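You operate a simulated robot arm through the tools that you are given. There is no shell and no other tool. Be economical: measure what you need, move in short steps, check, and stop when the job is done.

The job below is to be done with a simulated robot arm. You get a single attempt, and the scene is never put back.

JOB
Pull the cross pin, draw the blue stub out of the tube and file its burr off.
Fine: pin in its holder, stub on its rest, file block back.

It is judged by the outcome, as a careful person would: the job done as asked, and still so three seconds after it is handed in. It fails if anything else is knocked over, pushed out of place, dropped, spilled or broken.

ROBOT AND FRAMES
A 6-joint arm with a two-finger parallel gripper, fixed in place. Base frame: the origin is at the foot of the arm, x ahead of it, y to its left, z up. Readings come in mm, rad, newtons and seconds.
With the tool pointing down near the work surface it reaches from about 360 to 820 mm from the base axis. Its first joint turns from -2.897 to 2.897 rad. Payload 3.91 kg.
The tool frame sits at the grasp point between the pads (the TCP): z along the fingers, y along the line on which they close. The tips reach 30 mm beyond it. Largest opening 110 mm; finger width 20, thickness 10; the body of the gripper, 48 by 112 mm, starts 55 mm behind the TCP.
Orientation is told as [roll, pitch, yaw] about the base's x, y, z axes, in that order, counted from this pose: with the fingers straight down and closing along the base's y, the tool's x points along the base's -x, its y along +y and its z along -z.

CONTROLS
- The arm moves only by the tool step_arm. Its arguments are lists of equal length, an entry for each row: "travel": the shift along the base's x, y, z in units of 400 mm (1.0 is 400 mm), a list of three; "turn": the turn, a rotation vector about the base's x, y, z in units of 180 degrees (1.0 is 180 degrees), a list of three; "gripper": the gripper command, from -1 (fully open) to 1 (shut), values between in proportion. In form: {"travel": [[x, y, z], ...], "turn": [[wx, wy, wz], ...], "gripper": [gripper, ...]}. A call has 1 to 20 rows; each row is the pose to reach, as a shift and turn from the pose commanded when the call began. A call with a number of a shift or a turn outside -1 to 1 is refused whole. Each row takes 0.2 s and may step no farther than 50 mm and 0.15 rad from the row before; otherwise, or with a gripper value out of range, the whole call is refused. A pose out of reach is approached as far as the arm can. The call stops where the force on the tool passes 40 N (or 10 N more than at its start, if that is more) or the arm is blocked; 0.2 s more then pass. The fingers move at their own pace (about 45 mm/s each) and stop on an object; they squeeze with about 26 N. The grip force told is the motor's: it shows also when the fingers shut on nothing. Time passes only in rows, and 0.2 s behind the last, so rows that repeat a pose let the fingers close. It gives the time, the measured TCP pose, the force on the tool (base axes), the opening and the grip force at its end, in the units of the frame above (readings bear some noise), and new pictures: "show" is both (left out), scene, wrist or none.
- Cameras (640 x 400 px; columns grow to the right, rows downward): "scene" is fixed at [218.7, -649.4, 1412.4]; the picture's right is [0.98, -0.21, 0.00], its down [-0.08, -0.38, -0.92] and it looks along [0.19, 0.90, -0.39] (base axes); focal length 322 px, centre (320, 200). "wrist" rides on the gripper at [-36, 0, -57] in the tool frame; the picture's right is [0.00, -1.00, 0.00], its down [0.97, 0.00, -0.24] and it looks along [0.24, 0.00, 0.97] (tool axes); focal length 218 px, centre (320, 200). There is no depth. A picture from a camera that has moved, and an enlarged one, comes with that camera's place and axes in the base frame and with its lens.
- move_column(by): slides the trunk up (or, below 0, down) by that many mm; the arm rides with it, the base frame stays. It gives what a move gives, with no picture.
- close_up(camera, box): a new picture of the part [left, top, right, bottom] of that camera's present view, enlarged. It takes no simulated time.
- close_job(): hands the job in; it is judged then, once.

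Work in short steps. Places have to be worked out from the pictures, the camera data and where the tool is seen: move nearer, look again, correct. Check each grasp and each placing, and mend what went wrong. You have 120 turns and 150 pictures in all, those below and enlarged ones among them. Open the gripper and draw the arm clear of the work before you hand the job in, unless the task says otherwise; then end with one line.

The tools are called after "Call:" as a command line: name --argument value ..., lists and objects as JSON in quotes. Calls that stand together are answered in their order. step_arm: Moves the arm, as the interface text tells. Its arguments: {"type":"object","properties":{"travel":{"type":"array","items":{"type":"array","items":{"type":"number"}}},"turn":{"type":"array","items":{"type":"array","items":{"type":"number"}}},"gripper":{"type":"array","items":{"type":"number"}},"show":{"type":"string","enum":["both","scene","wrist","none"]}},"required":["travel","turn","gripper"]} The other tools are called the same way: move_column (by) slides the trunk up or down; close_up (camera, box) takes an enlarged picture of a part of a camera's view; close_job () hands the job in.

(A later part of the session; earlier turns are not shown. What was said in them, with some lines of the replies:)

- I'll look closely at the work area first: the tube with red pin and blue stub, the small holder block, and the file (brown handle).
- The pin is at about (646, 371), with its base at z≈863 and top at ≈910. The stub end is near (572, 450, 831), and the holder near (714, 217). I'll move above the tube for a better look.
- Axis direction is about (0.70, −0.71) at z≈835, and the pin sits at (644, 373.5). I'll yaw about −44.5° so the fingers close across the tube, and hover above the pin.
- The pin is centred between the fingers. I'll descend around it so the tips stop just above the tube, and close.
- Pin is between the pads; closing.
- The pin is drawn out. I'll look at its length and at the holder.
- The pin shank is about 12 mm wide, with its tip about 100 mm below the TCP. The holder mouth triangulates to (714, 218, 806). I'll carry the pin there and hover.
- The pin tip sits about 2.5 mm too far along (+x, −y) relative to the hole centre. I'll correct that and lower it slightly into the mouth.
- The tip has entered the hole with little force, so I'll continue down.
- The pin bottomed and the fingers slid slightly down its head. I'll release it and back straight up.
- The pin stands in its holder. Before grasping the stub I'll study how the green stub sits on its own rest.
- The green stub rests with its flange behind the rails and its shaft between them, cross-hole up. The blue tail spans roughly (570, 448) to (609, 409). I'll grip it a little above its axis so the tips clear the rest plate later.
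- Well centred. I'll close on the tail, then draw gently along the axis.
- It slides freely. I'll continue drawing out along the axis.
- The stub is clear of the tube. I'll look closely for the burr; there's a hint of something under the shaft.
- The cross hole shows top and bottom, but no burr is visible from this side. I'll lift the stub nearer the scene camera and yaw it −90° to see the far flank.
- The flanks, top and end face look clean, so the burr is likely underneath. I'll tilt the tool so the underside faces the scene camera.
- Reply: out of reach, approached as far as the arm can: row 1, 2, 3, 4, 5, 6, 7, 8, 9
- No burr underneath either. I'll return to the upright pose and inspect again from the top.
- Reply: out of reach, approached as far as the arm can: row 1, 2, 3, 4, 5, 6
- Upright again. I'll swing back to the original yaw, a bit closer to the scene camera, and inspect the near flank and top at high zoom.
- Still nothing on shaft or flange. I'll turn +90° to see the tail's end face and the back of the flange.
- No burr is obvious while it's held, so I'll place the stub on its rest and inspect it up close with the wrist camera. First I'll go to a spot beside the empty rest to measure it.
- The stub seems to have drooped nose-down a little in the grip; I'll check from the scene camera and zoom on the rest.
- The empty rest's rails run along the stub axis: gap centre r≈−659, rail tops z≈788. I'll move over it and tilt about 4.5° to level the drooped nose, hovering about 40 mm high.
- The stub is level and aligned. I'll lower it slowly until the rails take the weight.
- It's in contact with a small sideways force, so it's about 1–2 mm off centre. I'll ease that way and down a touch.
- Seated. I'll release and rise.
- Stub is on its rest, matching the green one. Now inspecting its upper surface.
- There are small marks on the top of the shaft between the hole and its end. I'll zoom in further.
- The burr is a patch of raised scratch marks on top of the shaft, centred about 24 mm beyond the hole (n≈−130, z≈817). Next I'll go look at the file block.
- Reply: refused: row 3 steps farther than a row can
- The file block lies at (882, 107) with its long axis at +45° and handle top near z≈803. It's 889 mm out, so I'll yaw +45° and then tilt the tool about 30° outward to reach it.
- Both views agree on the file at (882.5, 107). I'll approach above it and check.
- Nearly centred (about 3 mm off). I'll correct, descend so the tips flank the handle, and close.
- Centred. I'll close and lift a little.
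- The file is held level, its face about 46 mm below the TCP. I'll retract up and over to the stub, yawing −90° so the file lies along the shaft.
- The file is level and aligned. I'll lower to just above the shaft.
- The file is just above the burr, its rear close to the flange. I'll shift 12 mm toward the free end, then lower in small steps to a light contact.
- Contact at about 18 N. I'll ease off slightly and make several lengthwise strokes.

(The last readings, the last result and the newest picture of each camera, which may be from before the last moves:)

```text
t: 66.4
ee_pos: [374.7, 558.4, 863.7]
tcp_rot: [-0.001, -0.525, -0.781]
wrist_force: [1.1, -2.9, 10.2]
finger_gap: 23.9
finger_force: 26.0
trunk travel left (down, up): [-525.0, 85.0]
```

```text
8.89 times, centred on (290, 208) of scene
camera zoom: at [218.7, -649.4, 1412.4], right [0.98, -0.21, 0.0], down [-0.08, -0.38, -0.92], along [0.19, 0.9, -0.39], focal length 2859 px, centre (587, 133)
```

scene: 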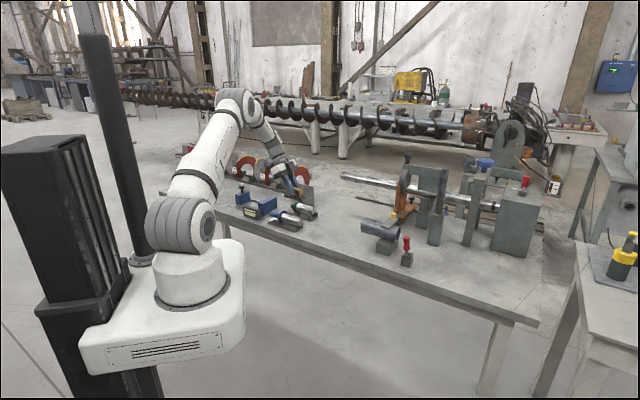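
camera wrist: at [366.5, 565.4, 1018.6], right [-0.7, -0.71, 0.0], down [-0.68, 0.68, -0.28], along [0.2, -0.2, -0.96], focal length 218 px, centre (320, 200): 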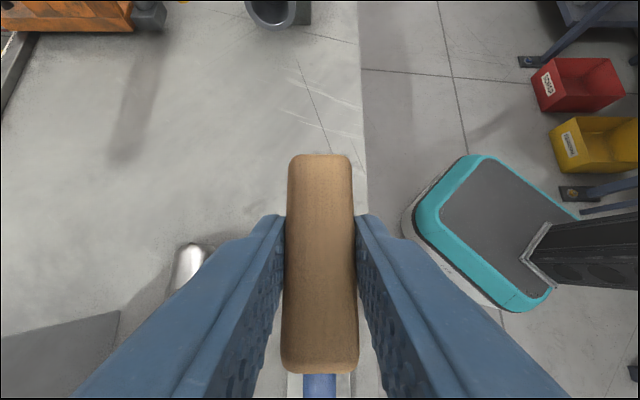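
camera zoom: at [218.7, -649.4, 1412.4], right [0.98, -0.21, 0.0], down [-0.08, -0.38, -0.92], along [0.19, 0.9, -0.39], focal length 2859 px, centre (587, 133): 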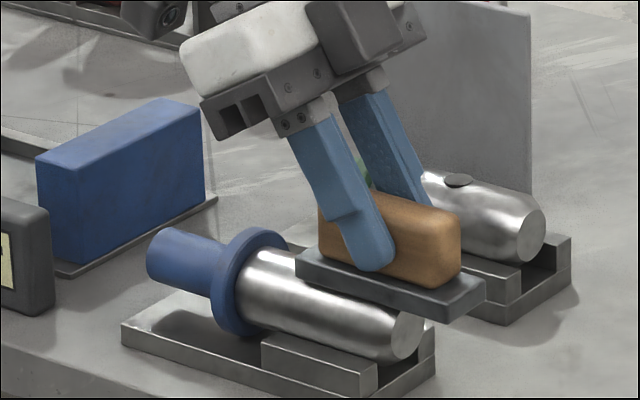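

The stub stayed put. I'll make more strokes at the same pressure.

Call:
step_arm --travel '[[0.0178, -0.0175, 0], [0.0356, -0.0351, 0], [0.0178, -0.0175, 0], [0, 0, 0], [0.0178, -0.0175, 0], [0.0356, -0.0351, 0], [0.0178, -0.0175, 0], [0, 0, 0], [0.0178, -0.0175, 0], [0.0356, -0.0351, 0], [0.0178, -0.0175, 0], [0, 0, 0], [0.0178, -0.0175, 0], [0.0356, -0.0351, 0], [0.0178, -0.0175, 0], [0, 0, 0]]' --turn '[[0, 0, 0], [0, 0, 0], [0, 0, 0], [0, 0, 0], [0, 0, 0], [0, 0, 0], [0, 0, 0], [0, 0, 0], [0, 0, 0], [0, 0, 0], [0, 0, 0], [0, 0, 0], [0, 0, 0], [0, 0, 0], [0, 0, 0], [0, 0, 0]]' --gripper '[1, 1, 1, 1, 1, 1, 1, 1, 1, 1, 1, 1, 1, 1, 1, 1]' --show "none"

Call:
step_arm --travel '[[0, 0, 0.05], [0, 0, 0.12], [0, 0, 0.2], [-0.06, 0.06, 0.26], [-0.12, 0.12, 0.3], [-0.18, 0.18, 0.32], [-0.24, 0.24, 0.32], [-0.24, 0.24, 0.32]]' --turn '[[0, 0, 0], [0, 0, 0], [0, 0, 0], [0, 0, 0], [0, 0, 0], [0, 0, 0], [0, 0, 0], [0, 0, 0]]' --gripper '[1, 1, 1, 1, 1, 1, 1, 1]' --show "wrist"

Call:
close_up --camera "scene" --box '[272, 205, 304, 230]'

```text
t: 69.8
ee_pos: [373.9, 557.7, 864.1]
tcp_rot: [-0.001, -0.523, -0.782]
wrist_force: [2.2, -2.8, 9.3]
finger_gap: 23.7
finger_force: 26.2
trunk travel left (down, up): [-525.0, 85.0]
```

```text
t: 71.6
ee_pos: [277.2, 655.2, 990.9]
tcp_rot: [0.001, -0.526, -0.78]
wrist_force: [0.3, -0.2, -3.3]
finger_gap: 23.6
finger_force: 25.5
trunk travel left (down, up): [-525.0, 85.0]
camera wrist: at [279.0, 652.7, 1058.8], right [-0.7, -0.71, 0.0], down [-0.68, 0.68, -0.28], along [0.2, -0.2, -0.96], focal length 218 px, centre (320, 200)
```

wrist: 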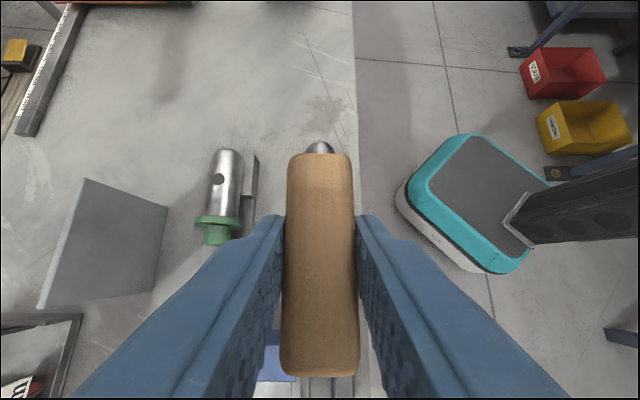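

```text
16.00 times, centred on (288, 218) of scene
camera zoom: at [218.7, -649.4, 1412.4], right [0.98, -0.21, 0.0], down [-0.08, -0.38, -0.92], along [0.19, 0.9, -0.39], focal length 5147 px, centre (832, -80)
```

zoom: 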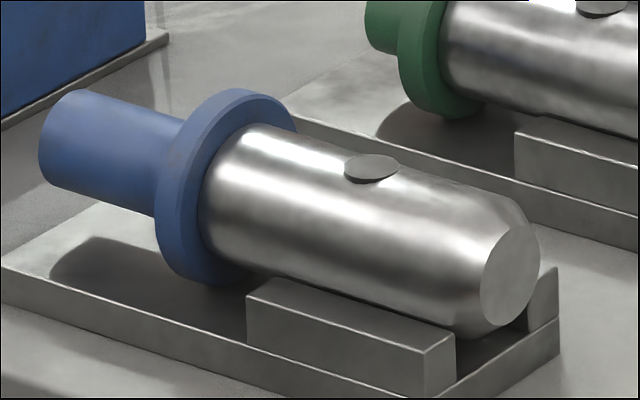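

From the scene view the marks seem gone. I'll sidestep to verify with the wrist camera.

Call:
step_arm --travel '[[-0.06, -0.06, 0], [-0.12, -0.12, 0], [-0.13, -0.13, 0], [-0.13, -0.13, 0]]' --turn '[[0, 0, 0], [0, 0, 0], [0, 0, 0], [0, 0, 0]]' --gripper '[1, 1, 1, 1]' --show "wrist"

Call:
close_up --camera "wrist" --box '[225, 130, 285, 200]'

```text
t: 72.6
ee_pos: [225.2, 603.4, 991.4]
tcp_rot: [-0.001, -0.525, -0.78]
wrist_force: [-0.5, 0.1, -2.5]
finger_gap: 23.6
finger_force: 25.9
trunk travel left (down, up): [-525.0, 85.0]
camera wrist: at [227.1, 600.7, 1058.4], right [-0.7, -0.71, 0.0], down [-0.68, 0.68, -0.28], along [0.2, -0.2, -0.96], focal length 218 px, centre (320, 200)
```

wrist: 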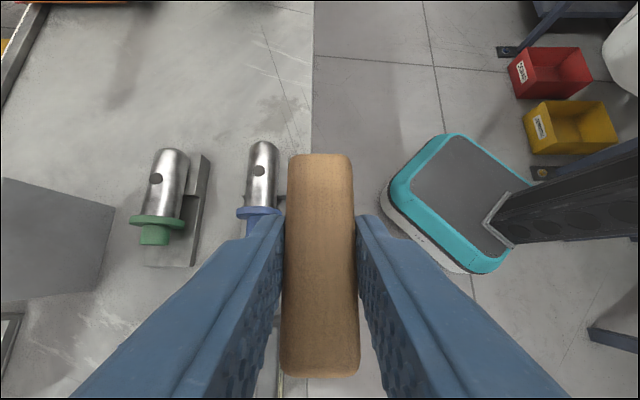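

```text
5.71 times, centred on (255, 165) of wrist
camera zoom: at [227.1, 600.7, 1058.4], right [-0.7, -0.71, 0.0], down [-0.68, 0.68, -0.28], along [0.2, -0.2, -0.96], focal length 1247 px, centre (691, 400)
```

zoom: 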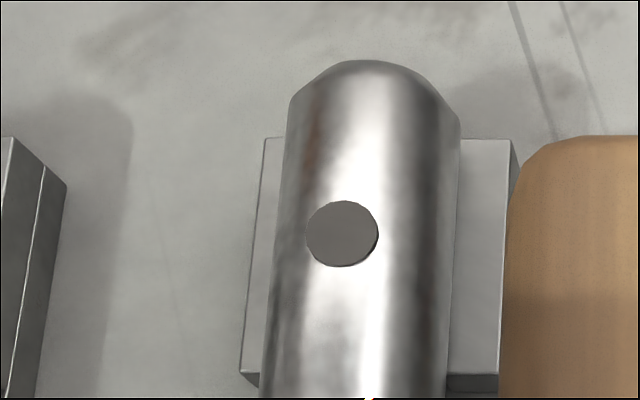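

The shaft is clean and the burr is gone. I'll carry the file block back by the reverse route.

Call:
step_arm --travel '[[0.07, -0.06, 0.05], [0.15, -0.13, 0.1], [0.24, -0.2, 0.15], [0.33, -0.27, 0.15], [0.42, -0.34, 0.15], [0.51, -0.41, 0.15], [0.6, -0.48, 0.15], [0.69, -0.56, 0.15], [0.78, -0.63, 0.15], [0.86, -0.7, 0.15], [0.937, -0.757, 0.15], [0.937, -0.757, 0.15]]' --turn '[[0, 0, 0], [0, 0, 0], [0, 0, 0], [0, 0, 0], [0, 0, 0], [0, 0, 0], [0, 0, 0], [0, 0, 0], [0, 0, 0], [0, 0, 0], [0, 0, 0], [0, 0, 0]]' --gripper '[1, 1, 1, 1, 1, 1, 1, 1, 1, 1, 1, 1]' --show "none"

Call:
step_arm --travel '[[0, 0, 0], [0.057, -0.05, 0], [0.117, -0.1, 0], [0.177, -0.15, 0], [0.237, -0.21, 0], [0.297, -0.27, 0], [0.357, -0.33, 0], [0.417, -0.38, 0], [0.477, -0.43, -0.04], [0.537, -0.48, -0.1], [0.587, -0.4975, -0.17], [0.637, -0.4975, -0.25], [0.637, -0.4975, -0.25]]' --turn '[[0, 0, 0.045], [0, 0, 0.09], [0, 0, 0.135], [0, 0, 0.18], [0, 0, 0.225], [0, 0, 0.27], [0, 0, 0.315], [0, 0, 0.36], [0, 0, 0.405], [0, 0, 0.45], [0, 0, 0.495], [0, 0, 0.498], [0, 0, 0.498]]' --gripper '[1, 1, 1, 1, 1, 1, 1, 1, 1, 1, 1, 1, 1]'

```text
t: 75.2
ee_pos: [600.0, 300.3, 1050.7]
tcp_rot: [0.001, -0.524, -0.779]
wrist_force: [0.3, 0.0, -2.4]
finger_gap: 23.8
finger_force: 25.5
trunk travel left (down, up): [-525.0, 85.0]
```

```text
t: 78.0
ee_pos: [855.5, 99.9, 952.1]
tcp_rot: [0.0, -0.523, 0.786]
wrist_force: [-0.3, -0.4, -2.0]
finger_gap: 23.8
finger_force: 25.9
trunk travel left (down, up): [-525.0, 85.0]
camera wrist: at [857.1, 101.5, 1019.2], right [0.71, -0.71, 0.0], down [-0.68, -0.68, -0.28], along [0.2, 0.2, -0.96], focal length 218 px, centre (320, 200)
```

scene: 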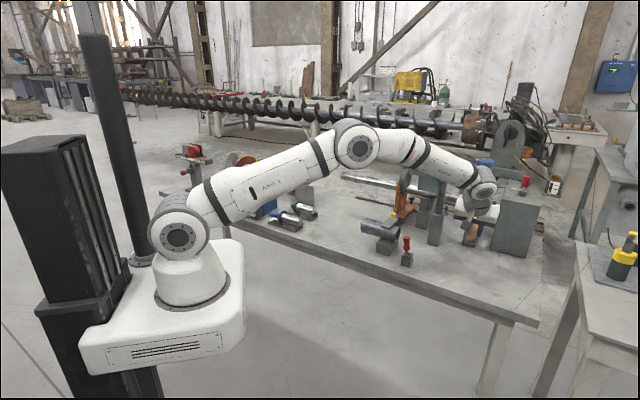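
wrist: 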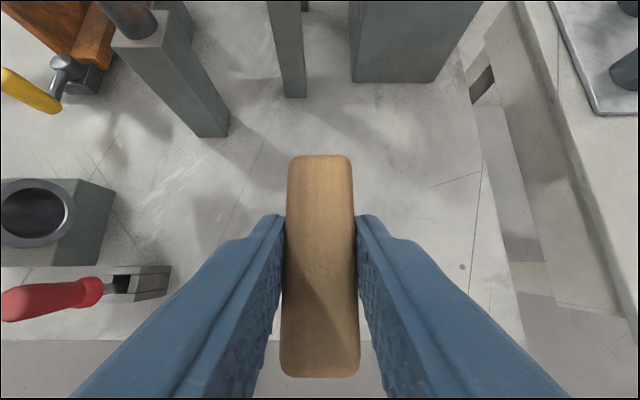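

Now I'll lower at the original spot, with small final steps to contact.

Call:
step_arm --travel '[[0.03, 0.002, -0.08], [0.056, 0.003, -0.17], [0.056, 0.003, -0.26], [0.056, 0.003, -0.32], [0.056, 0.003, -0.345], [0.056, 0.003, -0.352], [0.056, 0.003, -0.358], [0.056, 0.003, -0.361], [0.056, 0.003, -0.361]]' --turn '[[0, 0, 0], [0, 0, 0], [0, 0, 0], [0, 0, 0], [0, 0, 0], [0, 0, 0], [0, 0, 0], [0, 0, 0], [0, 0, 0]]' --gripper '[1, 1, 1, 1, 1, 1, 1, 1, 1]' --show "none"

Call:
close_up --camera "scene" --box '[435, 215, 515, 295]'

```text
t: 80.0
ee_pos: [878.9, 101.6, 808.3]
tcp_rot: [-0.001, -0.524, 0.786]
wrist_force: [0.7, 1.6, 2.1]
finger_gap: 23.8
finger_force: 26.3
trunk travel left (down, up): [-525.0, 85.0]
```

```text
5.00 times, centred on (475, 255) of scene
camera zoom: at [218.7, -649.4, 1412.4], right [0.98, -0.21, 0.0], down [-0.08, -0.38, -0.92], along [0.19, 0.9, -0.39], focal length 1608 px, centre (-455, -75)
```

zoom: 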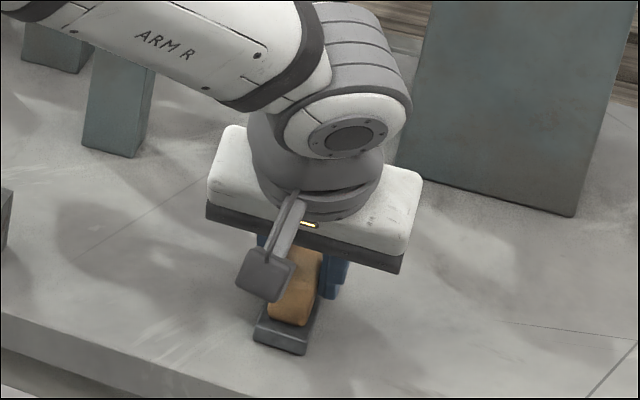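

Touching the table at the same place as before. I'll release and withdraw.

Call:
step_arm --travel '[[0, 0, 0], [0, 0, 0], [0, 0, 0], [0, 0, 0.06], [0, 0, 0.14], [-0.03, 0, 0.24], [-0.08, 0, 0.34], [-0.16, 0, 0.42], [-0.16, 0, 0.42]]' --turn '[[0, 0, 0], [0, 0, 0], [0, 0, 0], [0, 0, 0], [0, 0, 0], [0, 0, 0], [0, 0, 0], [0, 0, 0], [0, 0, 0]]' --gripper '[-0.2, -0.2, -0.2, -0.2, -0.2, -0.2, -0.2, -0.2, -0.2]'

Call:
close_up --camera "scene" --box '[445, 250, 495, 295]'

Call:
close_up --camera "scene" --box '[340, 195, 440, 270]'

Call:
close_up --camera "scene" --box '[250, 175, 330, 235]'

```text
t: 82.0
ee_pos: [815.5, 102.2, 975.4]
tcp_rot: [0.0, -0.524, 0.784]
wrist_force: [0.0, 0.4, 0.2]
finger_gap: 65.8
finger_force: 0.2
trunk travel left (down, up): [-525.0, 85.0]
camera wrist: at [816.3, 104.0, 1042.6], right [0.71, -0.71, 0.0], down [-0.68, -0.68, -0.28], along [0.2, 0.2, -0.96], focal length 218 px, centre (320, 200)
```

scene: 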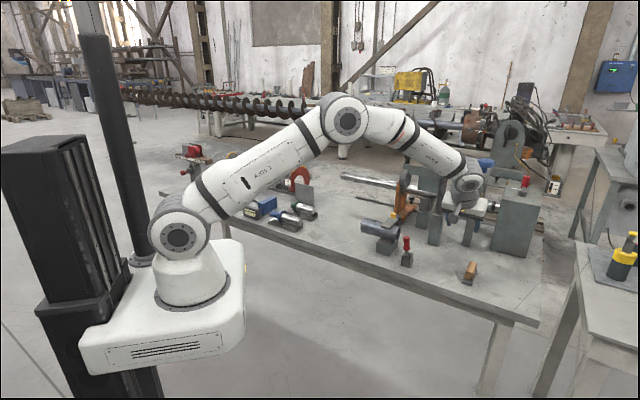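
wrist: 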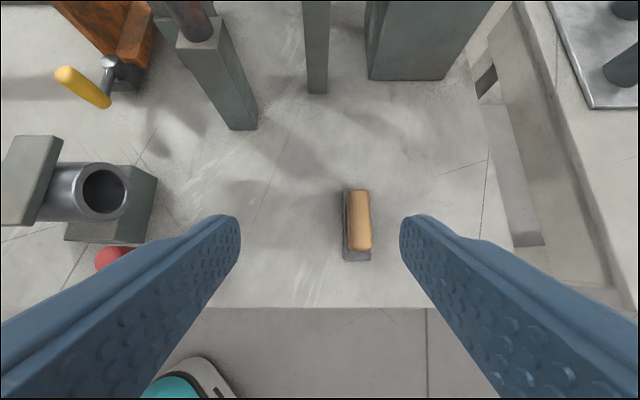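

```text
8.89 times, centred on (470, 272) of scene
camera zoom: at [218.7, -649.4, 1412.4], right [0.98, -0.21, 0.0], down [-0.08, -0.38, -0.92], along [0.19, 0.9, -0.39], focal length 2859 px, centre (-1013, -444)
```

zoom: 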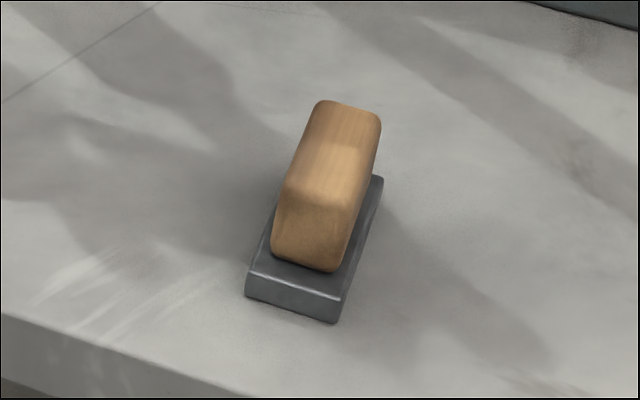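

```text
5.33 times, centred on (390, 232) of scene
camera zoom: at [218.7, -649.4, 1412.4], right [0.98, -0.21, 0.0], down [-0.08, -0.38, -0.92], along [0.19, 0.9, -0.39], focal length 1716 px, centre (-53, 27)
```

zoom: 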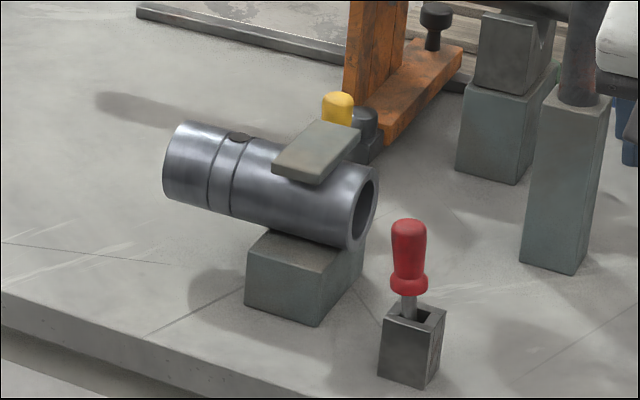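

```text
6.67 times, centred on (290, 205) of scene
camera zoom: at [218.7, -649.4, 1412.4], right [0.98, -0.21, 0.0], down [-0.08, -0.38, -0.92], along [0.19, 0.9, -0.39], focal length 2144 px, centre (520, 167)
```

zoom: 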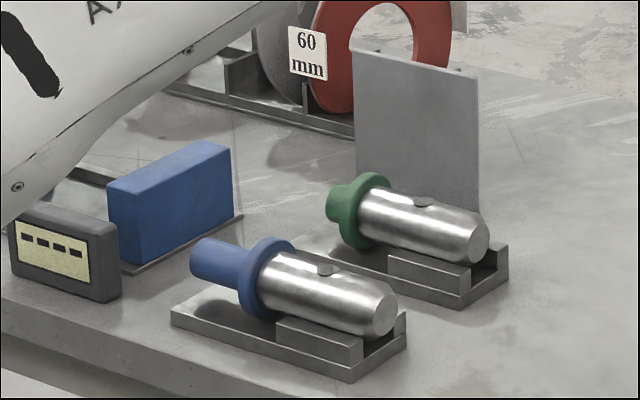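

Everything is in place, and the file is back to within about 1 mm. I'll draw the arm clear and open the gripper.

Call:
step_arm --travel '[[-0.06, 0, 0.08], [-0.12, 0, 0.16], [-0.2, 0, 0.24], [-0.28, 0.02, 0.3], [-0.36, 0.04, 0.36], [-0.44, 0.06, 0.4], [-0.5, 0.08, 0.42], [-0.5, 0.08, 0.42]]' --turn '[[-0.02, 0.02, 0], [-0.05, 0.05, 0], [-0.08, 0.08, 0], [-0.1, 0.1, 0], [-0.118, 0.118, 0], [-0.118, 0.118, 0], [-0.118, 0.118, 0], [-0.118, 0.118, 0]]' --gripper '[-0.2, -0.2, -0.2, -0.5, -1, -1, -1, -1]' --show "scene"

```text
t: 83.8
ee_pos: [613.4, 133.0, 1144.1]
tcp_rot: [0.001, 0.0, 0.786]
wrist_force: [0.4, 0.2, -0.1]
finger_gap: 109.9
finger_force: 0.0
trunk travel left (down, up): [-525.0, 85.0]
```

scene: 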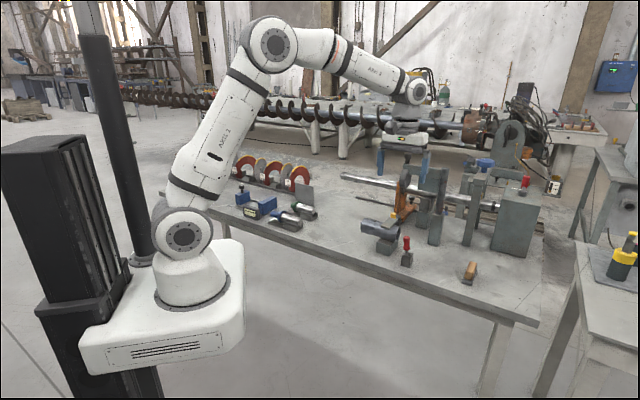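

The arm is clear and everything is in place, so I'm handing the job in.

Call:
close_job

```text
The job is handed in.
```

The job is done and handed in: the cross pin stands in its holder, the blue stub lies on its rest with the burr filed off, and the file block is back where it was.
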